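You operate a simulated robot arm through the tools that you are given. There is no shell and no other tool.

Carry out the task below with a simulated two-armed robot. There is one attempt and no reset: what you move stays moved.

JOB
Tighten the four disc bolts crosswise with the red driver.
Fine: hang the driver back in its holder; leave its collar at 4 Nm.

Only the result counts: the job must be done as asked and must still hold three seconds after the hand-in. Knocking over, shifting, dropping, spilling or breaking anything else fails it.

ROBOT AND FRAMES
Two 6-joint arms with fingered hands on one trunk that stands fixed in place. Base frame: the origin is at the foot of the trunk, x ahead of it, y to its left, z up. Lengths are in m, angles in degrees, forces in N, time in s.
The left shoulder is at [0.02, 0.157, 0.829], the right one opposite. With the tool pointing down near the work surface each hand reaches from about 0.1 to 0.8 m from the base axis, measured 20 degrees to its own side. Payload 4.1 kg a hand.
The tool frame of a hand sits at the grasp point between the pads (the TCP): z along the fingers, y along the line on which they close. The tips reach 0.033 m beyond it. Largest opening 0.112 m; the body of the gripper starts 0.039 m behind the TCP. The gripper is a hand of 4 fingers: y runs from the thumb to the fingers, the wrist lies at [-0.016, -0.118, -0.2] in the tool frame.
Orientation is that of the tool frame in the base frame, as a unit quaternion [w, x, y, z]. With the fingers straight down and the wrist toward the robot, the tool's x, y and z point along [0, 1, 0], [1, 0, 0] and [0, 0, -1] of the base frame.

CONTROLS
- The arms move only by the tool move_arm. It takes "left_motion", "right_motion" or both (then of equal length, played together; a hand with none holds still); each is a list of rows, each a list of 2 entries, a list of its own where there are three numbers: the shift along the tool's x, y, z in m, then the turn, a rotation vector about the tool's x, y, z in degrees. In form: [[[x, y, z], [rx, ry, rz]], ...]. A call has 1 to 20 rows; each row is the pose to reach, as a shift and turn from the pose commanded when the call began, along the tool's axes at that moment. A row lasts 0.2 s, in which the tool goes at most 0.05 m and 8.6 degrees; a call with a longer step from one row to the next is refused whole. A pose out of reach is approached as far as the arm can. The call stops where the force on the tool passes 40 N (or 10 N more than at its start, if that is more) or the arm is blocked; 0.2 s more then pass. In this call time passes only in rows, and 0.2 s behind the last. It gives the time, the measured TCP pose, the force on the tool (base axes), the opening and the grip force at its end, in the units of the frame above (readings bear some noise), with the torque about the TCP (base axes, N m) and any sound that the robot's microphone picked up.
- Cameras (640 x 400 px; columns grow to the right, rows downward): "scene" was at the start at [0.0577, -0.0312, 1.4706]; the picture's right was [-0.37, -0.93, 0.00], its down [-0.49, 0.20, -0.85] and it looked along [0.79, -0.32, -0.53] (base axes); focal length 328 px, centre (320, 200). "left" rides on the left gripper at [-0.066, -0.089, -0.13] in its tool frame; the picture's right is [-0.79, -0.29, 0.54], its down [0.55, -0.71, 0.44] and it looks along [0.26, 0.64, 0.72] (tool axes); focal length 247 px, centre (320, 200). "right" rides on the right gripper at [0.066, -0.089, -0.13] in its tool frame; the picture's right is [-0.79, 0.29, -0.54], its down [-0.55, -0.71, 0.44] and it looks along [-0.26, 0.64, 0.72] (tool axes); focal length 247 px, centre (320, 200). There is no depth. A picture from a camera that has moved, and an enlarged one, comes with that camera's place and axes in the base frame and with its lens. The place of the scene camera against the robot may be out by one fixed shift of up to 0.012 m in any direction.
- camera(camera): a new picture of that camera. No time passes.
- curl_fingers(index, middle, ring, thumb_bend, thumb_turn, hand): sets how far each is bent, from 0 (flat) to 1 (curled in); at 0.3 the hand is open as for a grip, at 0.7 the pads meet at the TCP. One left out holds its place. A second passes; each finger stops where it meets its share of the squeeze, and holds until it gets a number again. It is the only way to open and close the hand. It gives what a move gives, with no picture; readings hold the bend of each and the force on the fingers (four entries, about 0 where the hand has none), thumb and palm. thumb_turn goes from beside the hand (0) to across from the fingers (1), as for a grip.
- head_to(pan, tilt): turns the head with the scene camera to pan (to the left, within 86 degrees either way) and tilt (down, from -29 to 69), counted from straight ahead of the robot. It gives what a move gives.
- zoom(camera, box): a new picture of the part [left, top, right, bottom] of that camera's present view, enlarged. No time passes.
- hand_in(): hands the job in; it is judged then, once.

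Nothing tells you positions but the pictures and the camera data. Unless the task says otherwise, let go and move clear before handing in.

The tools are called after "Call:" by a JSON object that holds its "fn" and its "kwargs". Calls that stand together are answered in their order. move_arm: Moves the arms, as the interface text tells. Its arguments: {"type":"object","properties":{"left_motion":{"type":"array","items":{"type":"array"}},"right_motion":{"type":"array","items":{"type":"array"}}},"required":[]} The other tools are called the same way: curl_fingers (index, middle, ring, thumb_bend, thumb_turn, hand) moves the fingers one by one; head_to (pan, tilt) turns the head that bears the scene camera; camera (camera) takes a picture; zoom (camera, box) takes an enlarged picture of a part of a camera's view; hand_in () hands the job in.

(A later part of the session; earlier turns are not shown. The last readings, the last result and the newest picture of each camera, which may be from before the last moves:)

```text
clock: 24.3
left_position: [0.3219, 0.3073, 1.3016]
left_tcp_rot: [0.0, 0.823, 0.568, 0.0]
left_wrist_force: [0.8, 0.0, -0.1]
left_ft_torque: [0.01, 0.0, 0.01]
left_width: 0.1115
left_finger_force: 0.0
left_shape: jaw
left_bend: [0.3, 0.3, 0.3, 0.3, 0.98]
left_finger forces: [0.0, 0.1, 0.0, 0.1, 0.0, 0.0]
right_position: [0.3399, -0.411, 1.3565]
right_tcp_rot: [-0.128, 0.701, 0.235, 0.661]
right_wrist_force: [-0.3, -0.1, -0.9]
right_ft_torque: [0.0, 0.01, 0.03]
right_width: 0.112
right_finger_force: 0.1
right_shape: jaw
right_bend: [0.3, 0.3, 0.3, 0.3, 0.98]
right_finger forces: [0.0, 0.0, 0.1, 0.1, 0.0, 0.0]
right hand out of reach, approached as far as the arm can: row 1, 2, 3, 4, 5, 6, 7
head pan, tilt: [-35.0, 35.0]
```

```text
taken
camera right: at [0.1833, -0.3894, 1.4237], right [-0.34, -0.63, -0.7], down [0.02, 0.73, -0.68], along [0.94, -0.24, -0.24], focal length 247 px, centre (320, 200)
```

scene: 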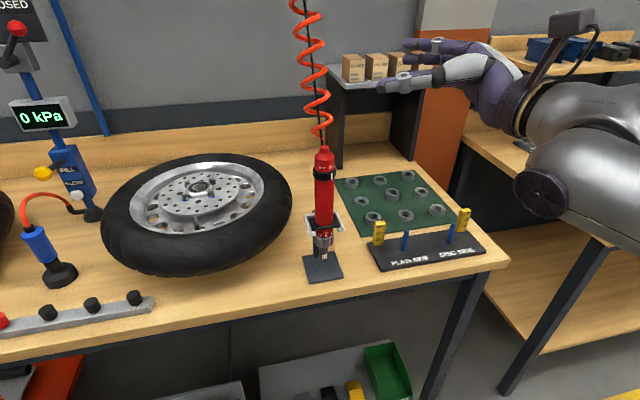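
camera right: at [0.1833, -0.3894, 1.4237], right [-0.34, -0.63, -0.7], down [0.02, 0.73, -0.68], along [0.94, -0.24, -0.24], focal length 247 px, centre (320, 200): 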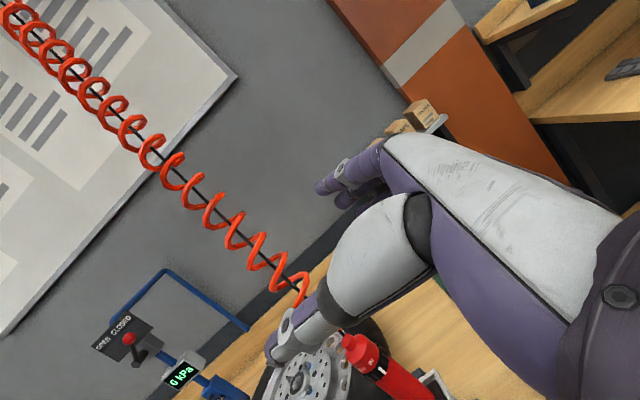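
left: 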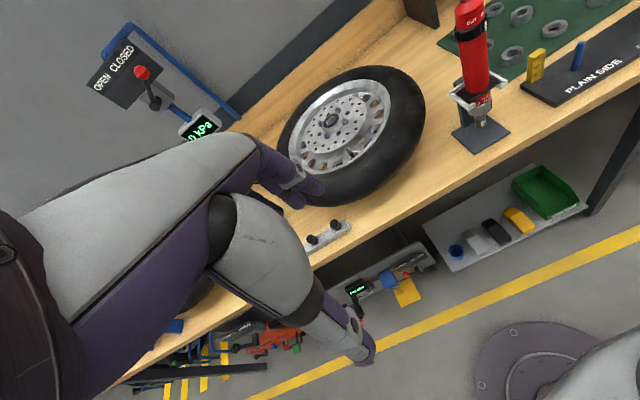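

The hand didn't move at all, so this pose is at a limit. I'll retreat up and left the way I came.

Call:
{"fn": "move_arm", "kwargs": {"right_motion": [[[0.03, -0.026, 0.005], [0, 2, 3]], [[0.064, -0.053, 0.01], [0, 5, 7]], [[0.1, -0.079, 0.015], [0, 5, 7]]]}}

Call:
{"fn": "camera", "kwargs": {"camera": "scene"}}

```text
clock: 25.3
left_position: [0.3203, 0.3061, 1.3008]
left_tcp_rot: [0.0, 0.823, 0.567, 0.0]
left_wrist_force: [-0.8, 0.5, 0.7]
left_ft_torque: [0.04, 0.01, -0.04]
left_width: 0.1117
left_finger_force: 0.1
left_shape: jaw
left_bend: [0.3, 0.3, 0.3, 0.3, 0.98]
left_finger forces: [0.0, 0.0, 0.0, 0.1, 0.1, 0.1]
right_position: [0.3203, -0.3558, 1.4308]
right_tcp_rot: [-0.142, 0.708, 0.141, 0.677]
right_wrist_force: [-0.7, 0.1, -0.9]
right_ft_torque: [-0.02, 0.0, 0.02]
right_width: 0.1119
right_finger_force: 0.0
right_shape: jaw
right_bend: [0.3, 0.3, 0.3, 0.3, 0.97]
right_finger forces: [0.1, 0.0, 0.1, 0.1, 0.1, 0.0]
right hand out of reach, approached as far as the arm can: row 2
head pan, tilt: [-35.0, 35.0]
stopped in row 3 (right hand): the arm was blocked; the commanded pose is now the measured one
```

```text
taken
```

scene: 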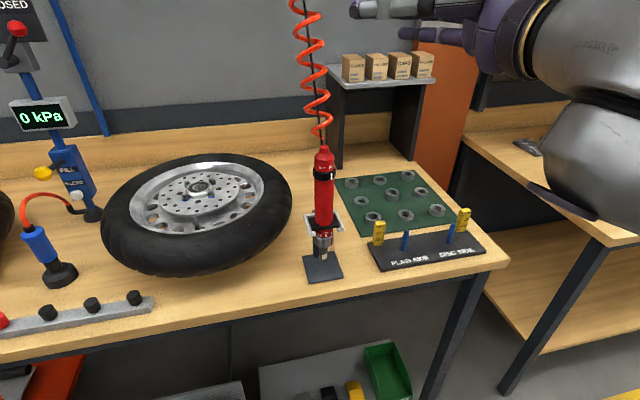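

I'm level again and free. I'll rotate back to the fingers-down orientation, then try a direct 90° roll about the tool's y axis instead, which should bring the fingers pointing left.

Call:
{"fn": "move_arm", "kwargs": {"right_motion": [[[0, 0, 0], [2.9, -6.9, -3.1]], [[0, 0, 0], [5.8, -13.8, -6.2]], [[0, 0.0, 0], [8.7, -20.6, -9.2]], [[-0.01, 0.01, 0], [11.6, -27.5, -12.3]], [[-0.025, 0.02, 0], [14.5, -34.4, -15.4]], [[-0.04, 0.03, -0.003], [17.3, -41.3, -18.5]], [[-0.06, 0.04, -0.006], [20.2, -48.2, -21.6]], [[-0.08, 0.05, -0.008], [23.1, -55.1, -24.7]], [[-0.1, 0.063, -0.01], [26.0, -62, -27.8]], [[-0.12, 0.063, -0.013], [28.9, -68.8, -30.8]], [[-0.14, 0.063, -0.013], [31.8, -75.7, -33.9]], [[-0.15, 0.063, -0.013], [34.7, -82.6, -37.0]]]}}

Call:
{"fn": "camera", "kwargs": {"camera": "scene"}}

```text
clock: 27.9
left_position: [0.3206, 0.3057, 1.3017]
left_tcp_rot: [-0.001, 0.823, 0.568, 0.0]
left_wrist_force: [0.0, -0.1, -0.2]
left_ft_torque: [0.01, -0.02, 0.0]
left_width: 0.1118
left_finger_force: 0.1
left_shape: jaw
left_bend: [0.3, 0.3, 0.3, 0.3, 0.98]
left_finger forces: [0.0, 0.0, 0.1, 0.1, 0.1, 0.1]
right_position: [0.3278, -0.419, 1.2811]
right_tcp_rot: [0.001, 0.823, 0.569, -0.001]
right_wrist_force: [-0.3, 0.1, 0.8]
right_ft_torque: [0.02, 0.0, 0.0]
right_width: 0.1118
right_finger_force: 0.0
right_shape: jaw
right_bend: [0.3, 0.3, 0.3, 0.3, 0.97]
right_finger forces: [0.0, 0.0, 0.0, 0.0, 0.0, 0.0]
head pan, tilt: [-35.0, 35.0]
```

```text
taken
```

scene: 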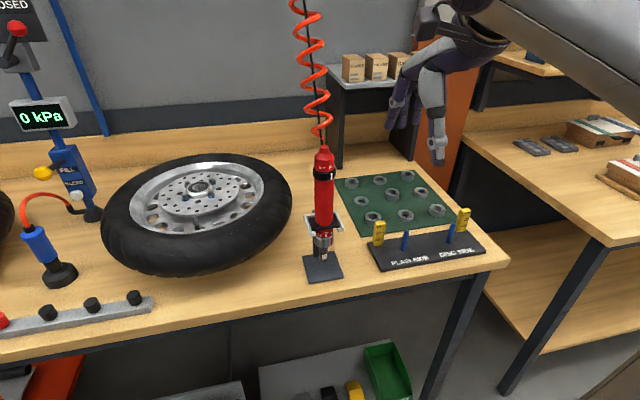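

Back to the fingers-down pose. Now a straight roll of 90° about tool y, with a slight shift forward/right.

Call:
{"fn": "move_arm", "kwargs": {"right_motion": [[[0, 0.005, 0], [0, 8.2, 0]], [[0, 0.01, 0], [0, 16.4, 0]], [[0, 0.015, 0], [0, 24.6, 0]], [[0, 0.02, 0], [0, 32.8, 0]], [[0, 0.025, 0], [0, 41, 0]], [[0, 0.03, 0], [0, 49.2, 0]], [[0, 0.035, 0], [0, 57.4, 0]], [[0, 0.04, 0], [0, 65.6, 0]], [[0, 0.045, 0], [0, 73.8, 0]], [[0, 0.05, 0], [0, 82, 0]], [[0, 0.05, 0], [0, 90, 0]]]}}

Call:
{"fn": "camera", "kwargs": {"camera": "scene"}}

```text
clock: 30.3
left_position: [0.3209, 0.3061, 1.3022]
left_tcp_rot: [0.0, 0.824, 0.567, 0.0]
left_wrist_force: [0.3, 0.2, -0.2]
left_ft_torque: [0.01, -0.01, -0.01]
left_width: 0.112
left_finger_force: 0.0
left_shape: jaw
left_bend: [0.3, 0.3, 0.3, 0.3, 0.98]
left_finger forces: [0.1, 0.1, 0.0, 0.0, 0.1, 0.0]
right_position: [0.3741, -0.4372, 1.2813]
right_tcp_rot: [-0.402, 0.582, 0.402, 0.582]
right_wrist_force: [0.6, -0.2, -0.7]
right_ft_torque: [0.0, 0.0, -0.03]
right_width: 0.1122
right_finger_force: 0.0
right_shape: jaw
right_bend: [0.3, 0.3, 0.3, 0.3, 0.97]
right_finger forces: [0.0, 0.0, 0.0, 0.1, 0.0, 0.0]
head pan, tilt: [-35.0, 35.0]
```

```text
taken
```

scene: 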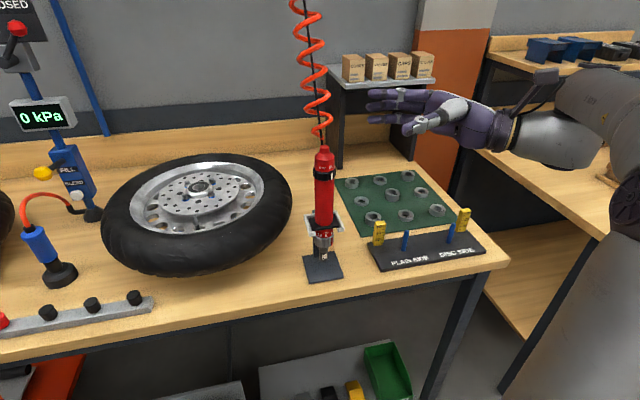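

The hand now points left with thumb near, in reach. I'll measure the driver more exactly with both cameras.

Call:
{"fn": "zoom", "kwargs": {"camera": "scene", "box": [280, 135, 370, 290]}}

Call:
{"fn": "camera", "kwargs": {"camera": "right"}}

Call:
{"fn": "camera", "kwargs": {"camera": "left"}}

```text
2.58 times, centred on (325, 212) of scene
camera zoom: at [0.0467, -0.0483, 1.466], right [-0.57, -0.82, 0.0], down [-0.47, 0.33, -0.82], along [0.67, -0.47, -0.57], focal length 846 px, centre (307, 168)
```

zoom: 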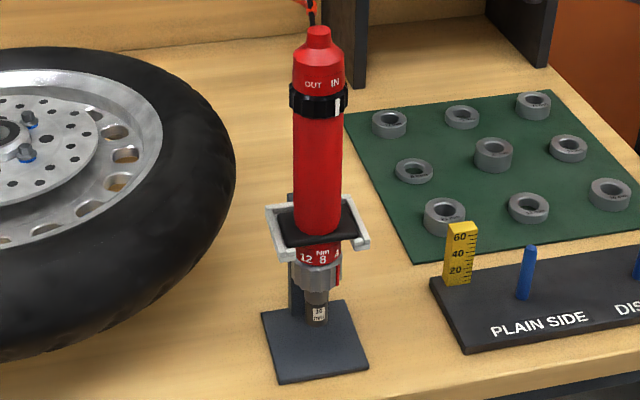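

```text
taken
camera right: at [0.2435, -0.5294, 1.3474], right [0.08, -0.6, -0.79], down [-0.51, 0.66, -0.55], along [0.86, 0.45, -0.26], focal length 247 px, centre (320, 200)
```

right: 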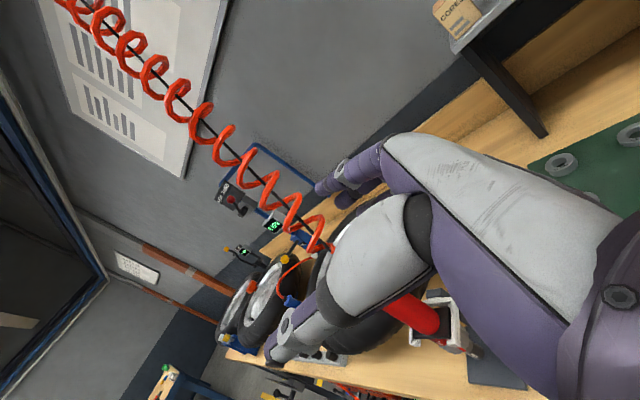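

```text
taken
camera left: at [0.213, 0.2766, 1.432], right [-0.55, -0.64, -0.54], down [-0.47, 0.77, -0.44], along [0.69, 0.01, -0.72], focal length 247 px, centre (320, 200)
```

left: 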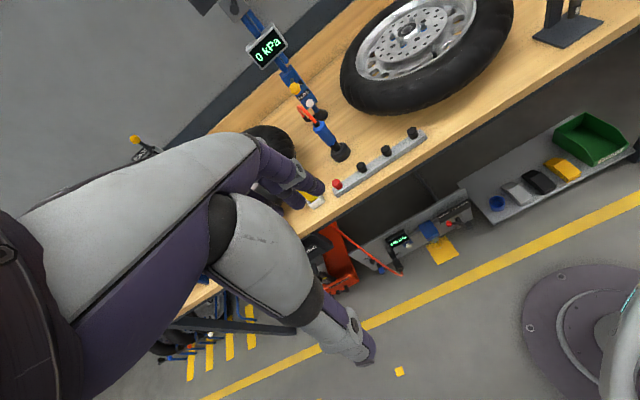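

Triangulating with the wrist cameras, I now put the driver axis at about (0.464, -0.360), socket tip z≈0.93, flange ≈1.05, ring ≈1.15, so I'll grip at z≈1.095. The hub is at about (0.736, -0.190, 1.046). I move to the right of the driver and descend in part.

Call:
{"fn": "move_arm", "kwargs": {"right_motion": [[[0, 0.03, 0], [5, 0, 0]], [[0, 0.06, 0], [11, 0, 0]], [[0, 0.087, -0.002], [16, 0, 0]], [[-0.04, 0.087, -0.002], [16, 0, 0]], [[-0.08, 0.087, -0.002], [16, 0, 0]]]}}

Call:
{"fn": "camera", "kwargs": {"camera": "scene"}}

Call:
{"fn": "camera", "kwargs": {"camera": "right"}}

```text
clock: 31.5
left_position: [0.3199, 0.3049, 1.3017]
left_tcp_rot: [0.0, 0.823, 0.568, 0.0]
left_wrist_force: [0.3, 0.6, 0.1]
left_ft_torque: [0.01, -0.03, 0.02]
left_width: 0.1119
left_finger_force: 0.0
left_shape: jaw
left_bend: [0.3, 0.3, 0.3, 0.3, 0.98]
left_finger forces: [0.1, 0.0, 0.1, 0.0, 0.0, 0.0]
right_position: [0.4537, -0.4698, 1.2004]
right_tcp_rot: [-0.479, 0.521, 0.478, 0.52]
right_wrist_force: [-0.3, 0.3, -1.1]
right_ft_torque: [-0.04, 0.0, -0.02]
right_width: 0.1119
right_finger_force: 0.1
right_shape: jaw
right_bend: [0.3, 0.3, 0.3, 0.3, 0.98]
right_finger forces: [0.1, 0.0, 0.0, 0.0, 0.0, 0.0]
head pan, tilt: [-35.0, 35.0]
```

```text
taken
```

scene: 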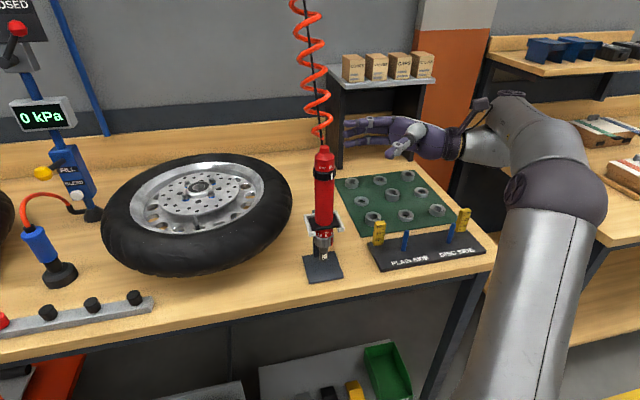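

```text
taken
camera right: at [0.3536, -0.5943, 1.2668], right [0.24, -0.56, -0.79], down [-0.67, 0.49, -0.55], along [0.7, 0.67, -0.26], focal length 247 px, centre (320, 200)
```

right: 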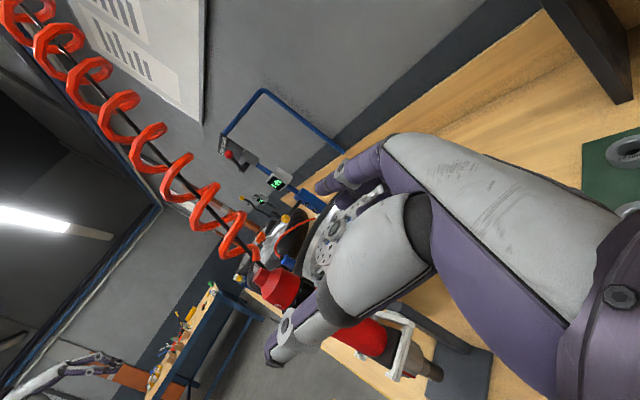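

Good posture. I continue down to grip height and check again.

Call:
{"fn": "move_arm", "kwargs": {"right_motion": [[[-0.035, 0, 0], [0, 0, 0]], [[-0.07, 0, 0], [0, 0, 0]], [[-0.105, 0, 0], [0, 0, 0]]]}}

Call:
{"fn": "camera", "kwargs": {"camera": "scene"}}

Call:
{"fn": "camera", "kwargs": {"camera": "right"}}

```text
clock: 32.3
left_position: [0.32, 0.3078, 1.3002]
left_tcp_rot: [0.0, 0.823, 0.568, 0.0]
left_wrist_force: [-0.5, 0.7, -1.5]
left_ft_torque: [-0.01, -0.04, -0.03]
left_width: 0.1119
left_finger_force: 0.0
left_shape: jaw
left_bend: [0.3, 0.3, 0.3, 0.3, 0.98]
left_finger forces: [0.0, 0.0, 0.0, 0.0, 0.0, 0.0]
right_position: [0.4553, -0.47, 1.0956]
right_tcp_rot: [-0.479, 0.52, 0.479, 0.52]
right_wrist_force: [0.1, 1.2, 0.6]
right_ft_torque: [-0.02, 0.04, -0.02]
right_width: 0.1118
right_finger_force: 0.0
right_shape: jaw
right_bend: [0.3, 0.3, 0.3, 0.3, 0.98]
right_finger forces: [0.1, 0.0, 0.1, 0.0, 0.0, 0.0]
head pan, tilt: [-35.0, 35.0]
```

```text
taken
```

scene: 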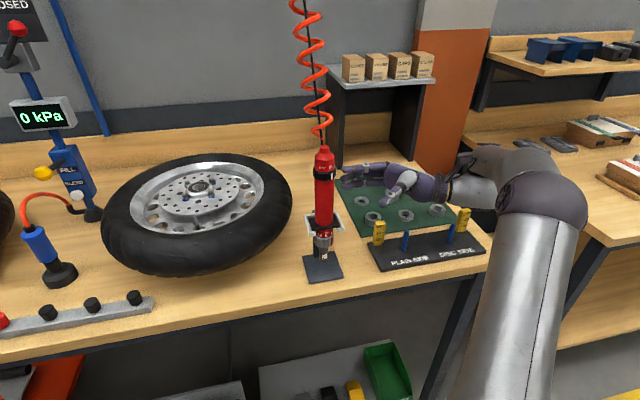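

```text
taken
camera right: at [0.3535, -0.5942, 1.1623], right [0.24, -0.56, -0.79], down [-0.67, 0.49, -0.55], along [0.7, 0.67, -0.26], focal length 247 px, centre (320, 200)
```

right: 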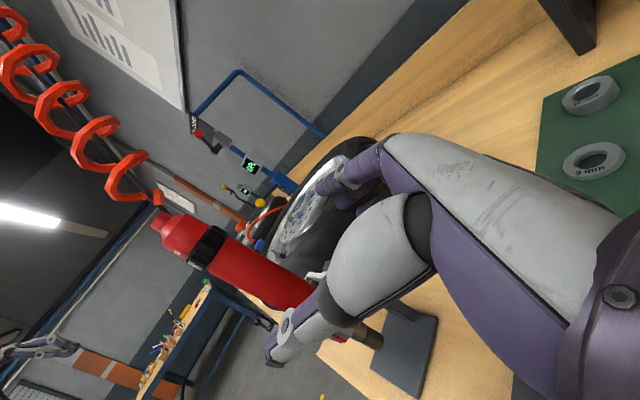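

The projection of my estimate matches the picture well, so a straight advance of 0.11 m along the fingers, about 1 cm higher, should put the driver body between thumb and fingers.

Call:
{"fn": "move_arm", "kwargs": {"right_motion": [[[0.01, 0, 0.02], [0, 0, 0]], [[0.01, 0, 0.045], [0, 0, 0]], [[0.01, 0, 0.07], [0, 0, 0]], [[0.01, 0, 0.09], [0, 0, 0]], [[0.01, 0, 0.105], [0, 0, 0]]]}}

Call:
{"fn": "zoom", "kwargs": {"camera": "scene", "box": [270, 120, 430, 290]}}

Call:
{"fn": "camera", "kwargs": {"camera": "right"}}

```text
clock: 33.5
left_position: [0.3205, 0.3057, 1.3015]
left_tcp_rot: [0.0, 0.823, 0.568, 0.0]
left_wrist_force: [1.3, 0.9, 0.4]
left_ft_torque: [0.03, 0.0, 0.02]
left_width: 0.1117
left_finger_force: 0.1
left_shape: jaw
left_bend: [0.3, 0.3, 0.3, 0.3, 0.98]
left_finger forces: [0.0, 0.1, 0.1, 0.0, 0.0, 0.1]
right_position: [0.4637, -0.3658, 1.1056]
right_tcp_rot: [-0.479, 0.52, 0.479, 0.521]
right_wrist_force: [-0.2, -0.9, 1.2]
right_ft_torque: [-0.02, -0.01, 0.0]
right_width: 0.1121
right_finger_force: 0.1
right_shape: jaw
right_bend: [0.3, 0.3, 0.3, 0.3, 0.98]
right_finger forces: [0.1, 0.1, 0.1, 0.0, 0.0, 0.0]
head pan, tilt: [-35.0, 35.0]
```

```text
2.35 times, centred on (350, 205) of scene
camera zoom: at [0.0467, -0.0486, 1.466], right [-0.57, -0.82, 0.0], down [-0.47, 0.33, -0.82], along [0.67, -0.47, -0.57], focal length 772 px, centre (249, 188)
```

zoom: 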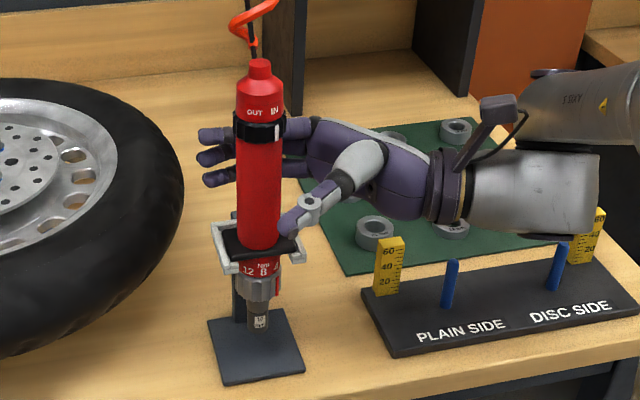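

```text
taken
camera right: at [0.3626, -0.4895, 1.1723], right [0.24, -0.56, -0.79], down [-0.67, 0.49, -0.55], along [0.7, 0.67, -0.26], focal length 247 px, centre (320, 200)
```

right: 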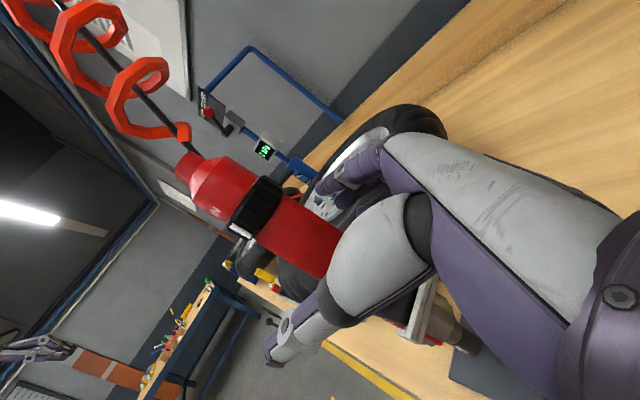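

The driver body sits between thumb and fingers; the index finger is a bit near the IN/OUT ring, so I'll lower 1 cm and go 8 mm deeper, then begin closing gently.

Call:
{"fn": "move_arm", "kwargs": {"right_motion": [[[-0.01, 0, 0.004], [0, 0, 0]], [[-0.01, 0, 0.008], [0, 0, 0]]]}}

Call:
{"fn": "curl_fingers", "kwargs": {"hand": "right", "index": 0.5, "middle": 0.5, "ring": 0.5, "thumb_bend": 0.5}}

Call:
{"fn": "zoom", "kwargs": {"camera": "scene", "box": [270, 120, 430, 290]}}

Call:
{"fn": "camera", "kwargs": {"camera": "right"}}

```text
clock: 34.1
left_position: [0.3203, 0.3051, 1.3017]
left_tcp_rot: [0.001, 0.823, 0.568, 0.001]
left_wrist_force: [0.5, 0.1, 0.8]
left_ft_torque: [0.0, 0.03, -0.01]
left_width: 0.1116
left_finger_force: 0.0
left_shape: jaw
left_bend: [0.3, 0.3, 0.3, 0.3, 0.98]
left_finger forces: [0.0, 0.1, 0.0, 0.0, 0.1, 0.1]
right_position: [0.4642, -0.3578, 1.0958]
right_tcp_rot: [-0.48, 0.52, 0.479, 0.52]
right_wrist_force: [0.2, -1.0, 0.5]
right_ft_torque: [0.03, 0.0, 0.03]
right_width: 0.1119
right_finger_force: 0.0
right_shape: jaw
right_bend: [0.3, 0.3, 0.3, 0.3, 0.98]
right_finger forces: [0.1, 0.1, 0.0, 0.0, 0.0, 0.0]
head pan, tilt: [-35.0, 35.0]
```

```text
clock: 35.1
left_position: [0.3204, 0.3063, 1.3016]
left_tcp_rot: [0.0, 0.823, 0.568, -0.001]
left_wrist_force: [-0.3, -0.4, -0.1]
left_ft_torque: [-0.01, 0.01, -0.02]
left_width: 0.1115
left_finger_force: 0.0
left_shape: jaw
left_bend: [0.3, 0.3, 0.3, 0.3, 0.98]
left_finger forces: [0.0, 0.0, 0.0, 0.1, 0.0, 0.0]
right_position: [0.4631, -0.3579, 1.0961]
right_tcp_rot: [-0.479, 0.521, 0.479, 0.52]
right_wrist_force: [0.2, -0.6, -0.2]
right_ft_torque: [0.0, 0.03, 0.0]
right_width: 0.0582
right_finger_force: 0.1
right_shape: fingers
right_bend: [0.5, 0.5, 0.5, 0.5, 0.98]
right_finger forces: [0.1, 0.0, 0.0, 0.0, 0.0, 0.1]
head pan, tilt: [-35.0, 35.0]
```

```text
2.35 times, centred on (350, 205) of scene
camera zoom: at [0.0467, -0.0484, 1.466], right [-0.57, -0.82, 0.0], down [-0.47, 0.33, -0.82], along [0.67, -0.47, -0.57], focal length 772 px, centre (249, 188)
```

zoom: 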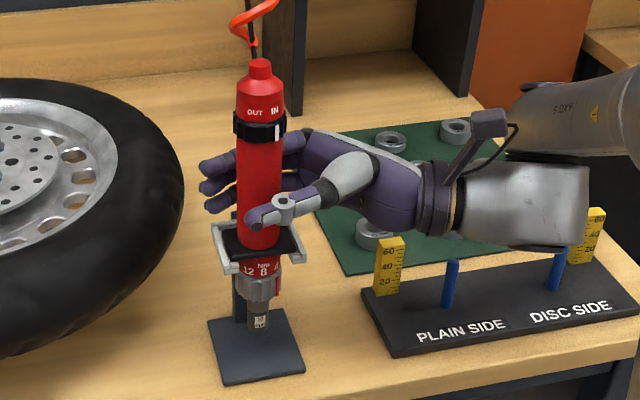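

```text
taken
camera right: at [0.3635, -0.4819, 1.1623], right [0.24, -0.56, -0.79], down [-0.67, 0.49, -0.55], along [0.7, 0.67, -0.26], focal length 247 px, centre (320, 200)
```

right: 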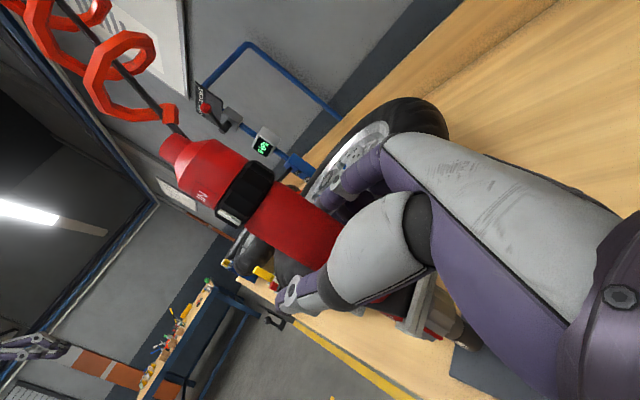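

No contact yet, the body is centred. I close further onto it.

Call:
{"fn": "curl_fingers", "kwargs": {"hand": "right", "index": 0.6, "middle": 0.6, "ring": 0.6, "thumb_bend": 0.6}}

Call:
{"fn": "zoom", "kwargs": {"camera": "scene", "box": [280, 130, 370, 290]}}

```text
clock: 36.1
left_position: [0.3205, 0.3068, 1.302]
left_tcp_rot: [0.0, 0.823, 0.568, 0.0]
left_wrist_force: [-0.1, 0.8, -0.8]
left_ft_torque: [-0.02, -0.01, -0.02]
left_width: 0.1116
left_finger_force: 0.0
left_shape: jaw
left_bend: [0.3, 0.3, 0.3, 0.3, 0.98]
left_finger forces: [0.0, 0.0, 0.1, 0.1, 0.0, 0.1]
right_position: [0.464, -0.3588, 1.097]
right_tcp_rot: [-0.479, 0.52, 0.479, 0.52]
right_wrist_force: [-0.9, 0.0, 0.1]
right_ft_torque: [0.0, -0.01, 0.0]
right_width: 0.0311
right_finger_force: 0.7
right_shape: fingers
right_bend: [0.6, 0.6, 0.6, 0.59, 0.98]
right_finger forces: [0.0, 0.1, 0.1, 0.1, 0.7, 0.0]
head pan, tilt: [-35.0, 35.0]
```

```text
2.50 times, centred on (325, 210) of scene
camera zoom: at [0.0467, -0.0484, 1.466], right [-0.57, -0.82, 0.0], down [-0.47, 0.33, -0.82], along [0.67, -0.47, -0.57], focal length 820 px, centre (308, 175)
```

zoom: 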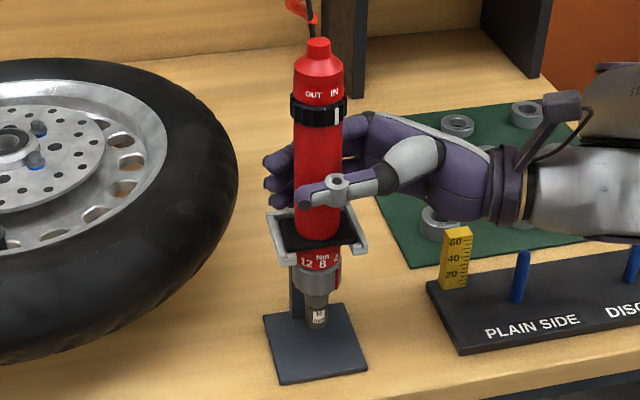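

The thumb just touches; I squeeze fully.

Call:
{"fn": "curl_fingers", "kwargs": {"hand": "right", "index": 0.75, "middle": 0.75, "ring": 0.75, "thumb_bend": 0.75}}

Call:
{"fn": "zoom", "kwargs": {"camera": "scene", "box": [280, 130, 370, 290]}}

```text
clock: 37.1
left_position: [0.3206, 0.3062, 1.3012]
left_tcp_rot: [0.0, 0.823, 0.567, 0.0]
left_wrist_force: [0.6, -0.3, -0.2]
left_ft_torque: [-0.04, -0.01, -0.01]
left_width: 0.1119
left_finger_force: 0.0
left_shape: jaw
left_bend: [0.3, 0.3, 0.3, 0.3, 0.98]
left_finger forces: [0.0, 0.0, 0.0, 0.0, 0.1, 0.0]
right_position: [0.4636, -0.3573, 1.0953]
right_tcp_rot: [-0.479, 0.52, 0.479, 0.52]
right_wrist_force: [5.6, 4.0, 1.5]
right_ft_torque: [0.12, -0.41, 0.1]
right_width: 0.0166
right_finger_force: 25.1
right_shape: fingers
right_bend: [0.73, 0.72, 0.68, 0.67, 0.97]
right_finger forces: [11.2, 8.6, 9.3, 0.0, 20.5, 0.2]
head pan, tilt: [-35.0, 35.0]
```

```text
2.50 times, centred on (325, 210) of scene
camera zoom: at [0.047, -0.0482, 1.466], right [-0.57, -0.82, 0.0], down [-0.47, 0.33, -0.82], along [0.67, -0.47, -0.57], focal length 820 px, centre (308, 175)
```

zoom: 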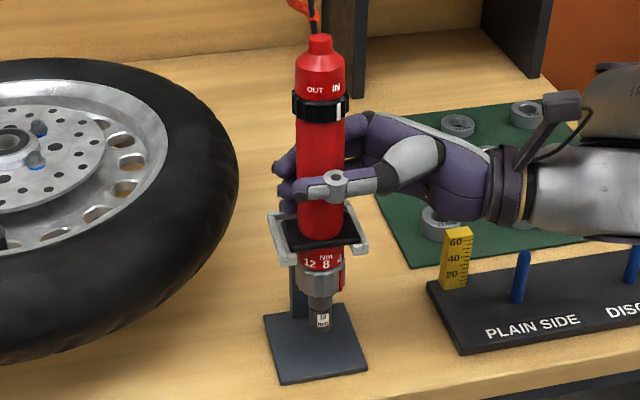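

Firm grip (25 N total), driver still upright in the fork. I lift it slowly 2 cm.

Call:
{"fn": "move_arm", "kwargs": {"right_motion": [[[0.007, 0, 0], [0, 0, 0]], [[0.014, 0, 0], [0, 0, 0]], [[0.02, 0, 0], [0, 0, 0]]]}}

Call:
{"fn": "zoom", "kwargs": {"camera": "scene", "box": [280, 130, 370, 290]}}

Call:
{"fn": "camera", "kwargs": {"camera": "right"}}

```text
clock: 37.9
left_position: [0.321, 0.3063, 1.3011]
left_tcp_rot: [0.0, 0.823, 0.568, -0.001]
left_wrist_force: [-0.3, 1.0, -0.8]
left_ft_torque: [-0.01, -0.01, 0.02]
left_width: 0.1114
left_finger_force: 0.0
left_shape: jaw
left_bend: [0.3, 0.3, 0.3, 0.3, 0.98]
left_finger forces: [0.0, 0.0, 0.0, 0.0, 0.1, 0.0]
right_position: [0.4634, -0.3589, 1.1141]
right_tcp_rot: [-0.479, 0.522, 0.477, 0.519]
right_wrist_force: [-1.7, -1.1, -18.3]
right_ft_torque: [0.11, -0.09, -0.01]
right_width: 0.0159
right_finger_force: 24.2
right_shape: fingers
right_bend: [0.74, 0.72, 0.69, 0.67, 0.96]
right_finger forces: [10.4, 6.6, 8.3, 0.0, 22.3, 0.0]
head pan, tilt: [-35.0, 35.0]
```

```text
2.50 times, centred on (325, 210) of scene
camera zoom: at [0.047, -0.0488, 1.466], right [-0.57, -0.82, 0.0], down [-0.47, 0.33, -0.82], along [0.67, -0.47, -0.57], focal length 820 px, centre (308, 175)
```

zoom: 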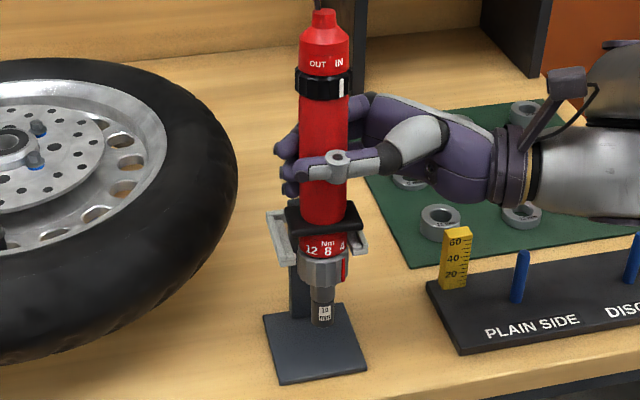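

```text
taken
camera right: at [0.3633, -0.4824, 1.1809], right [0.24, -0.56, -0.79], down [-0.67, 0.49, -0.55], along [0.7, 0.66, -0.26], focal length 247 px, centre (320, 200)
```

right: 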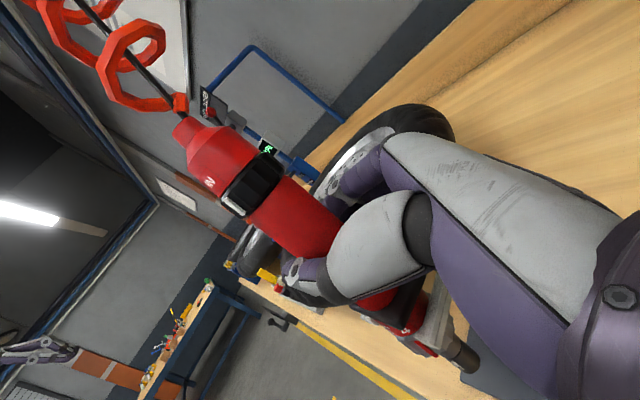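

The driver lifts with the hand; about 18 N downward, which I take as its weight, to be checked while lifting further. I continue straight up in small steps.

Call:
{"fn": "move_arm", "kwargs": {"right_motion": [[[0.007, 0, 0], [0, 0, 0]], [[0.014, 0, 0], [0, 0, 0]]]}}

Call:
{"fn": "zoom", "kwargs": {"camera": "scene", "box": [280, 130, 370, 290]}}

```text
clock: 38.5
left_position: [0.3203, 0.3065, 1.3018]
left_tcp_rot: [0.0, 0.823, 0.568, 0.001]
left_wrist_force: [0.3, 0.6, 0.2]
left_ft_torque: [-0.02, -0.01, -0.03]
left_width: 0.1116
left_finger_force: 0.2
left_shape: jaw
left_bend: [0.3, 0.3, 0.3, 0.3, 0.98]
left_finger forces: [0.0, 0.1, 0.0, 0.0, 0.0, 0.0]
right_position: [0.4641, -0.3578, 1.1303]
right_tcp_rot: [-0.479, 0.519, 0.479, 0.521]
right_wrist_force: [1.9, 2.5, -0.6]
right_ft_torque: [0.21, -0.02, -0.04]
right_width: 0.0161
right_finger_force: 22.1
right_shape: fingers
right_bend: [0.74, 0.72, 0.71, 0.68, 0.95]
right_finger forces: [11.9, 6.6, 6.9, 0.1, 19.1, 0.0]
head pan, tilt: [-35.0, 35.0]
```

```text
2.50 times, centred on (325, 210) of scene
camera zoom: at [0.0469, -0.0483, 1.466], right [-0.57, -0.82, 0.0], down [-0.47, 0.33, -0.82], along [0.67, -0.47, -0.57], focal length 820 px, centre (308, 175)
```

zoom: 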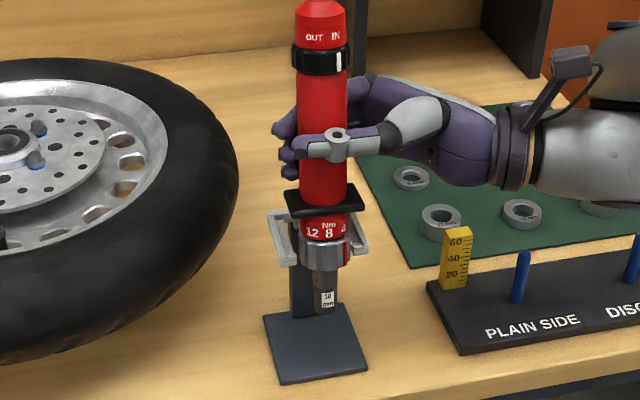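

The load dropped to near zero (that 18 N was a release snag; the balancer carries the weight). The collar is passing between the prongs; I go up further in small steps watching the force.

Call:
{"fn": "move_arm", "kwargs": {"right_motion": [[[0.008, 0, 0], [0, 0, 0]], [[0.016, 0, 0], [0, 0, 0]], [[0.024, 0, 0], [0, 0, 0]]]}}

Call:
{"fn": "zoom", "kwargs": {"camera": "scene", "box": [280, 120, 370, 280]}}

```text
clock: 39.3
left_position: [0.3206, 0.3062, 1.3015]
left_tcp_rot: [0.0, 0.823, 0.568, 0.0]
left_wrist_force: [0.3, -0.4, 0.1]
left_ft_torque: [0.03, -0.01, 0.03]
left_width: 0.1118
left_finger_force: 0.0
left_shape: jaw
left_bend: [0.3, 0.3, 0.3, 0.3, 0.98]
left_finger forces: [0.0, 0.0, 0.1, 0.0, 0.0, 0.1]
right_position: [0.4637, -0.3588, 1.1545]
right_tcp_rot: [-0.479, 0.52, 0.478, 0.521]
right_wrist_force: [1.5, -1.2, -0.2]
right_ft_torque: [0.0, 0.04, -0.01]
right_width: 0.0163
right_finger_force: 20.5
right_shape: fingers
right_bend: [0.74, 0.73, 0.71, 0.68, 0.94]
right_finger forces: [12.2, 5.7, 4.6, 0.1, 19.4, 0.1]
head pan, tilt: [-35.0, 35.0]
```

```text
2.50 times, centred on (325, 200) of scene
camera zoom: at [0.0469, -0.0485, 1.466], right [-0.57, -0.82, 0.0], down [-0.47, 0.33, -0.82], along [0.67, -0.47, -0.57], focal length 820 px, centre (308, 200)
```

zoom: 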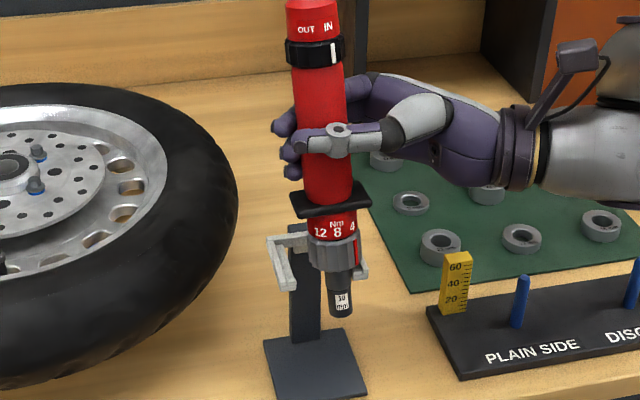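

The driver is leaning a little in the grip (bottom toward the palm), maybe from brushing the right prong. I look more closely before lifting further.

Call:
{"fn": "camera", "kwargs": {"camera": "right"}}

Call:
{"fn": "zoom", "kwargs": {"camera": "scene", "box": [300, 190, 350, 250]}}

Call:
{"fn": "camera", "kwargs": {"camera": "left"}}

Call:
{"fn": "camera", "kwargs": {"camera": "scene"}}

```text
taken
camera right: at [0.3637, -0.4823, 1.2205], right [0.24, -0.56, -0.79], down [-0.67, 0.49, -0.55], along [0.7, 0.67, -0.26], focal length 247 px, centre (320, 200)
```

right: 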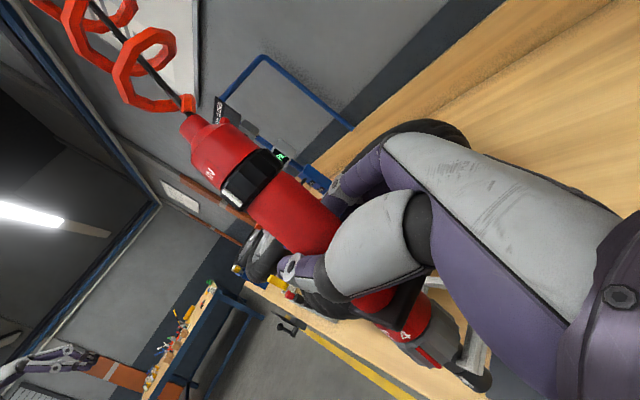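

```text
6.67 times, centred on (325, 220) of scene
camera zoom: at [0.0469, -0.0485, 1.466], right [-0.57, -0.82, 0.0], down [-0.47, 0.33, -0.82], along [0.67, -0.47, -0.57], focal length 2186 px, centre (287, 67)
```

zoom: 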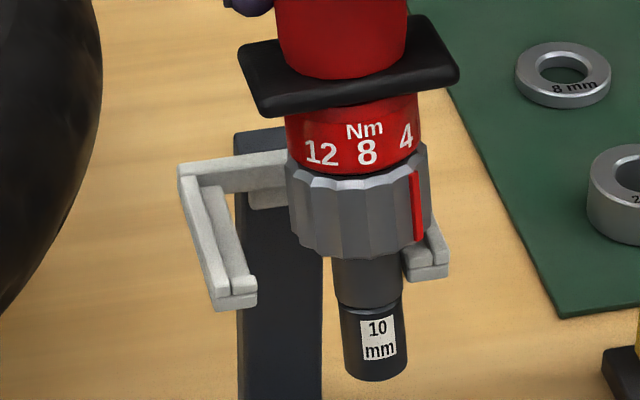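

```text
taken
camera left: at [0.2132, 0.2764, 1.432], right [-0.55, -0.64, -0.54], down [-0.47, 0.77, -0.44], along [0.69, 0.01, -0.72], focal length 247 px, centre (320, 200)
```

left: 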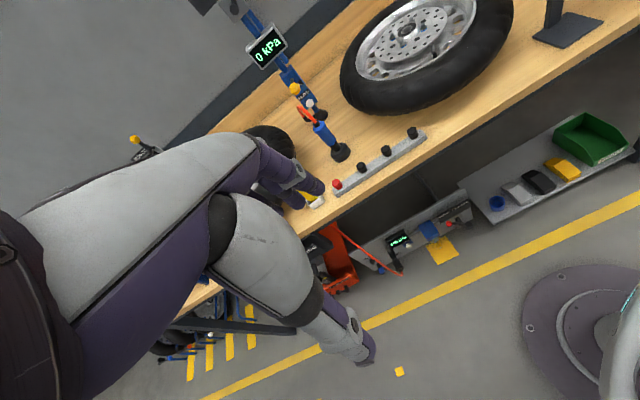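

```text
taken
```

scene: 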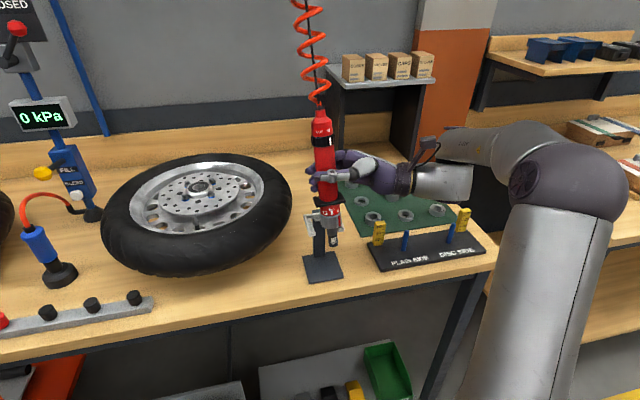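

The collar is about clear of the prongs, only the socket remains between them. I continue up until the socket is above the fork.

Call:
{"fn": "move_arm", "kwargs": {"right_motion": [[[0.01, 0, 0], [0, 0, 0]], [[0.02, 0, 0], [0, 0, 0]], [[0.03, 0, 0], [0, 0, 0]], [[0.045, 0, 0], [0, 0, 0]], [[0.06, 0, 0], [0, 0, 0]], [[0.08, 0, 0], [0, 0, 0]]]}}

Call:
{"fn": "camera", "kwargs": {"camera": "right"}}

Call:
{"fn": "camera", "kwargs": {"camera": "scene"}}

Call:
{"fn": "zoom", "kwargs": {"camera": "scene", "box": [270, 60, 390, 260]}}

```text
clock: 40.7
left_position: [0.3203, 0.3067, 1.3004]
left_tcp_rot: [0.0, 0.823, 0.568, 0.0]
left_wrist_force: [0.2, 0.7, -0.2]
left_ft_torque: [0.03, 0.01, -0.01]
left_width: 0.1117
left_finger_force: 0.1
left_shape: jaw
left_bend: [0.3, 0.3, 0.3, 0.3, 0.98]
left_finger forces: [0.0, 0.1, 0.1, 0.0, 0.1, 0.0]
right_position: [0.4652, -0.357, 1.2348]
right_tcp_rot: [-0.479, 0.521, 0.479, 0.52]
right_wrist_force: [1.4, -1.3, 0.0]
right_ft_torque: [0.04, 0.06, 0.03]
right_width: 0.0163
right_finger_force: 21.1
right_shape: fingers
right_bend: [0.74, 0.73, 0.71, 0.68, 0.94]
right_finger forces: [12.5, 5.8, 4.6, 0.0, 19.2, 0.0]
head pan, tilt: [-35.0, 35.0]
```

```text
taken
camera right: at [0.3638, -0.4815, 1.3009], right [0.24, -0.56, -0.79], down [-0.67, 0.49, -0.55], along [0.7, 0.67, -0.26], focal length 247 px, centre (320, 200)
```

right: 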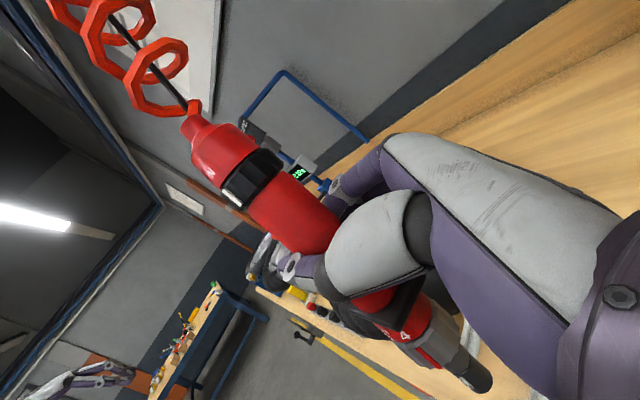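

```text
taken
```

scene: 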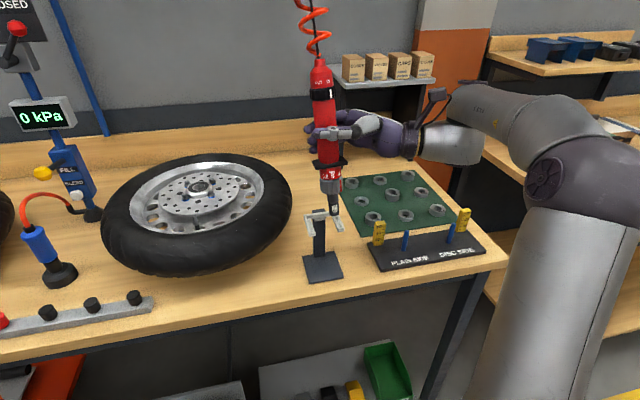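

```text
2.00 times, centred on (330, 160) of scene
camera zoom: at [0.0469, -0.0485, 1.466], right [-0.57, -0.82, 0.0], down [-0.47, 0.33, -0.82], along [0.67, -0.47, -0.57], focal length 656 px, centre (300, 280)
```

zoom: 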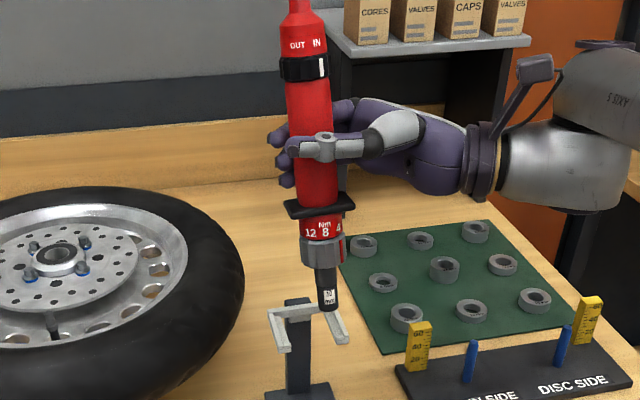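

The driver is free of the holder, hanging upright within ~10° (bottom toward the thumb side). Next I bring the left hand's camera to look down at the hub so I can locate the bolts precisely.

Call:
{"fn": "move_arm", "kwargs": {"left_motion": [[[-0.032, 0.03, 0], [0, 0, 4]], [[-0.065, 0.06, 0], [0, 0, 8]], [[-0.097, 0.09, 0], [0, 0, 12]], [[-0.13, 0.121, 0], [0, 0, 17]], [[-0.162, 0.151, 0], [0, 0, 21]], [[-0.1945, 0.181, 0], [0, 0, 25]]]}}

Call:
{"fn": "camera", "kwargs": {"camera": "left"}}

Call:
{"fn": "camera", "kwargs": {"camera": "scene"}}

```text
clock: 42.1
left_position: [0.4209, 0.0584, 1.3018]
left_tcp_rot: [0.001, 0.927, 0.376, 0.0]
left_wrist_force: [-1.1, 0.3, 0.5]
left_ft_torque: [-0.07, -0.08, -0.02]
left_width: 0.1118
left_finger_force: 0.0
left_shape: jaw
left_bend: [0.3, 0.3, 0.3, 0.3, 0.98]
left_finger forces: [0.1, 0.0, 0.0, 0.0, 0.0, 0.0]
right_position: [0.4645, -0.3567, 1.2348]
right_tcp_rot: [-0.479, 0.52, 0.48, 0.52]
right_wrist_force: [1.6, 0.4, -0.6]
right_ft_torque: [0.01, 0.06, -0.04]
right_width: 0.0163
right_finger_force: 21.6
right_shape: fingers
right_bend: [0.74, 0.73, 0.71, 0.68, 0.94]
right_finger forces: [12.3, 5.6, 4.5, 0.0, 19.5, 0.1]
head pan, tilt: [-35.0, 35.0]
```

```text
taken
camera left: at [0.3104, 0.0782, 1.4314], right [-0.77, -0.35, -0.54], down [-0.1, 0.89, -0.44], along [0.63, -0.28, -0.72], focal length 247 px, centre (320, 200)
```

left: 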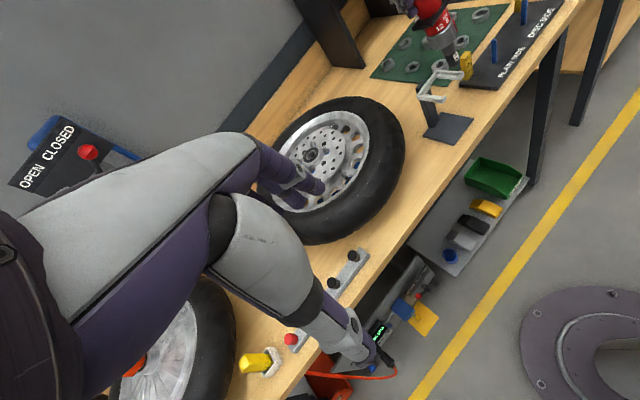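

```text
taken
```

scene: 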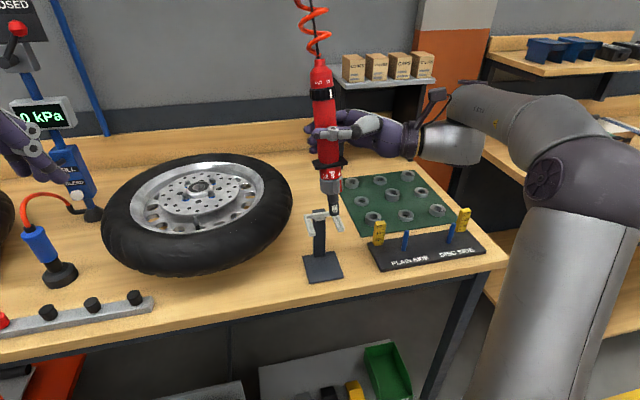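

The left fingers hide part of the hub. I'll yaw the left hand back a bit and shift left to clear the view, and turn the head to the hub.

Call:
{"fn": "move_arm", "kwargs": {"left_motion": [[[0.0, -0.01, -0.02], [0, 0, -6]], [[0.0, -0.02, -0.04], [0, 0, -12]], [[0.0, -0.02, -0.04], [0, 0, -18]]]}}

Call:
{"fn": "camera", "kwargs": {"camera": "left"}}

Call:
{"fn": "head_to", "kwargs": {"pan": -18, "tilt": 38}}

Call:
{"fn": "zoom", "kwargs": {"camera": "scene", "box": [250, 80, 450, 220]}}

```text
clock: 42.9
left_position: [0.4055, 0.0754, 1.3415]
left_tcp_rot: [0.0, 0.856, 0.518, -0.001]
left_wrist_force: [-0.3, 0.2, 0.3]
left_ft_torque: [-0.02, 0.01, 0.02]
left_width: 0.1119
left_finger_force: 0.2
left_shape: jaw
left_bend: [0.3, 0.3, 0.3, 0.3, 0.98]
left_finger forces: [0.1, 0.1, 0.0, 0.1, 0.0, 0.0]
right_position: [0.4638, -0.3572, 1.2348]
right_tcp_rot: [-0.478, 0.521, 0.478, 0.521]
right_wrist_force: [2.8, -0.7, -1.0]
right_ft_torque: [0.01, 0.07, -0.02]
right_width: 0.0165
right_finger_force: 20.9
right_shape: fingers
right_bend: [0.74, 0.73, 0.71, 0.68, 0.94]
right_finger forces: [12.4, 5.7, 4.5, 0.1, 19.4, 0.1]
head pan, tilt: [-35.0, 35.0]
```

```text
taken
camera left: at [0.2967, 0.0577, 1.4719], right [-0.62, -0.57, -0.54], down [-0.37, 0.82, -0.44], along [0.69, -0.07, -0.72], focal length 247 px, centre (320, 200)
```

left: 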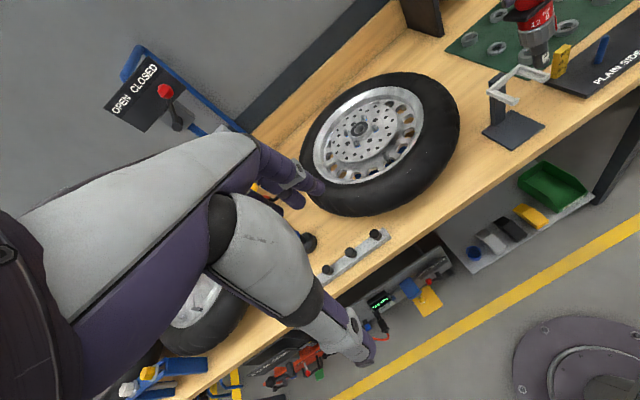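

```text
clock: 43.7
left_position: [0.4075, 0.0741, 1.3419]
left_tcp_rot: [-0.001, 0.856, 0.517, 0.0]
left_wrist_force: [-0.7, 1.0, -0.5]
left_ft_torque: [-0.01, -0.03, -0.01]
left_width: 0.1119
left_finger_force: 0.1
left_shape: jaw
left_bend: [0.3, 0.3, 0.3, 0.3, 0.98]
left_finger forces: [0.0, 0.0, 0.0, 0.1, 0.0, 0.1]
right_position: [0.4651, -0.357, 1.2346]
right_tcp_rot: [-0.479, 0.52, 0.479, 0.52]
right_wrist_force: [1.0, -0.2, -0.1]
right_ft_torque: [0.01, 0.06, 0.0]
right_width: 0.0165
right_finger_force: 20.3
right_shape: fingers
right_bend: [0.74, 0.73, 0.71, 0.68, 0.94]
right_finger forces: [12.5, 5.5, 4.5, 0.1, 19.2, 0.1]
head pan, tilt: [-18.0, 38.0]
```

```text
2.86 times, centred on (350, 150) of scene
camera zoom: at [0.0568, -0.0247, 1.4614], right [-0.31, -0.95, 0.0], down [-0.59, 0.19, -0.79], along [0.75, -0.24, -0.62], focal length 937 px, centre (234, 343)
```

zoom: 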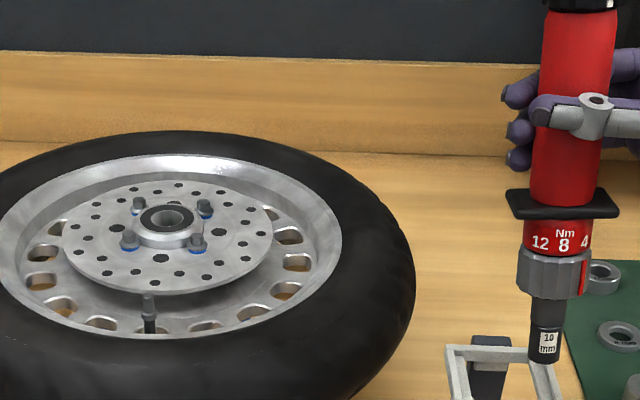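

Now the hub and driver tip are visible in both cameras. I zoom in for bolt measurement.

Call:
{"fn": "zoom", "kwargs": {"camera": "left", "box": [320, 95, 400, 155]}}

Call:
{"fn": "zoom", "kwargs": {"camera": "scene", "box": [265, 130, 345, 180]}}

Call:
{"fn": "zoom", "kwargs": {"camera": "left", "box": [480, 0, 580, 80]}}

```text
6.67 times, centred on (360, 125) of left
camera zoom: at [0.2965, 0.0578, 1.4719], right [-0.62, -0.57, -0.54], down [-0.37, 0.82, -0.44], along [0.69, -0.07, -0.72], focal length 1646 px, centre (53, 700)
```

zoom: 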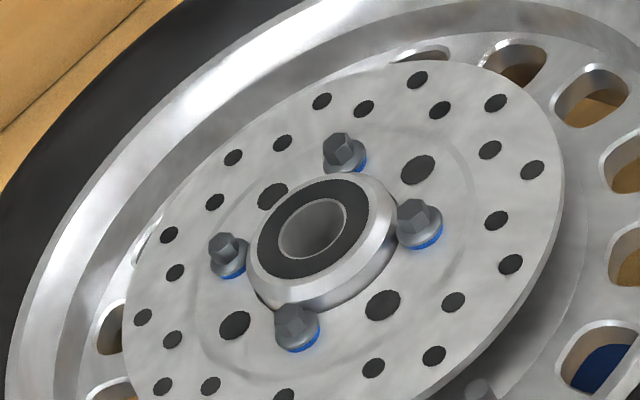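

```text
8.00 times, centred on (305, 155) of scene
camera zoom: at [0.0568, -0.0247, 1.4614], right [-0.31, -0.95, 0.0], down [-0.59, 0.19, -0.79], along [0.75, -0.24, -0.62], focal length 2623 px, centre (440, 560)
```

zoom: 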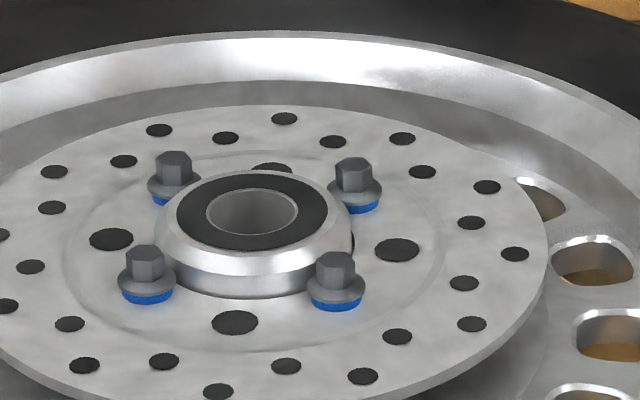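

```text
5.00 times, centred on (530, 40) of left
camera zoom: at [0.2965, 0.0578, 1.4719], right [-0.62, -0.57, -0.54], down [-0.37, 0.82, -0.44], along [0.69, -0.07, -0.72], focal length 1235 px, centre (-730, 1000)
```

zoom: 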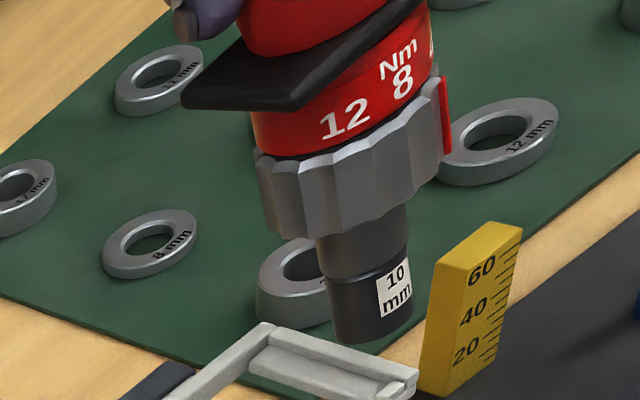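

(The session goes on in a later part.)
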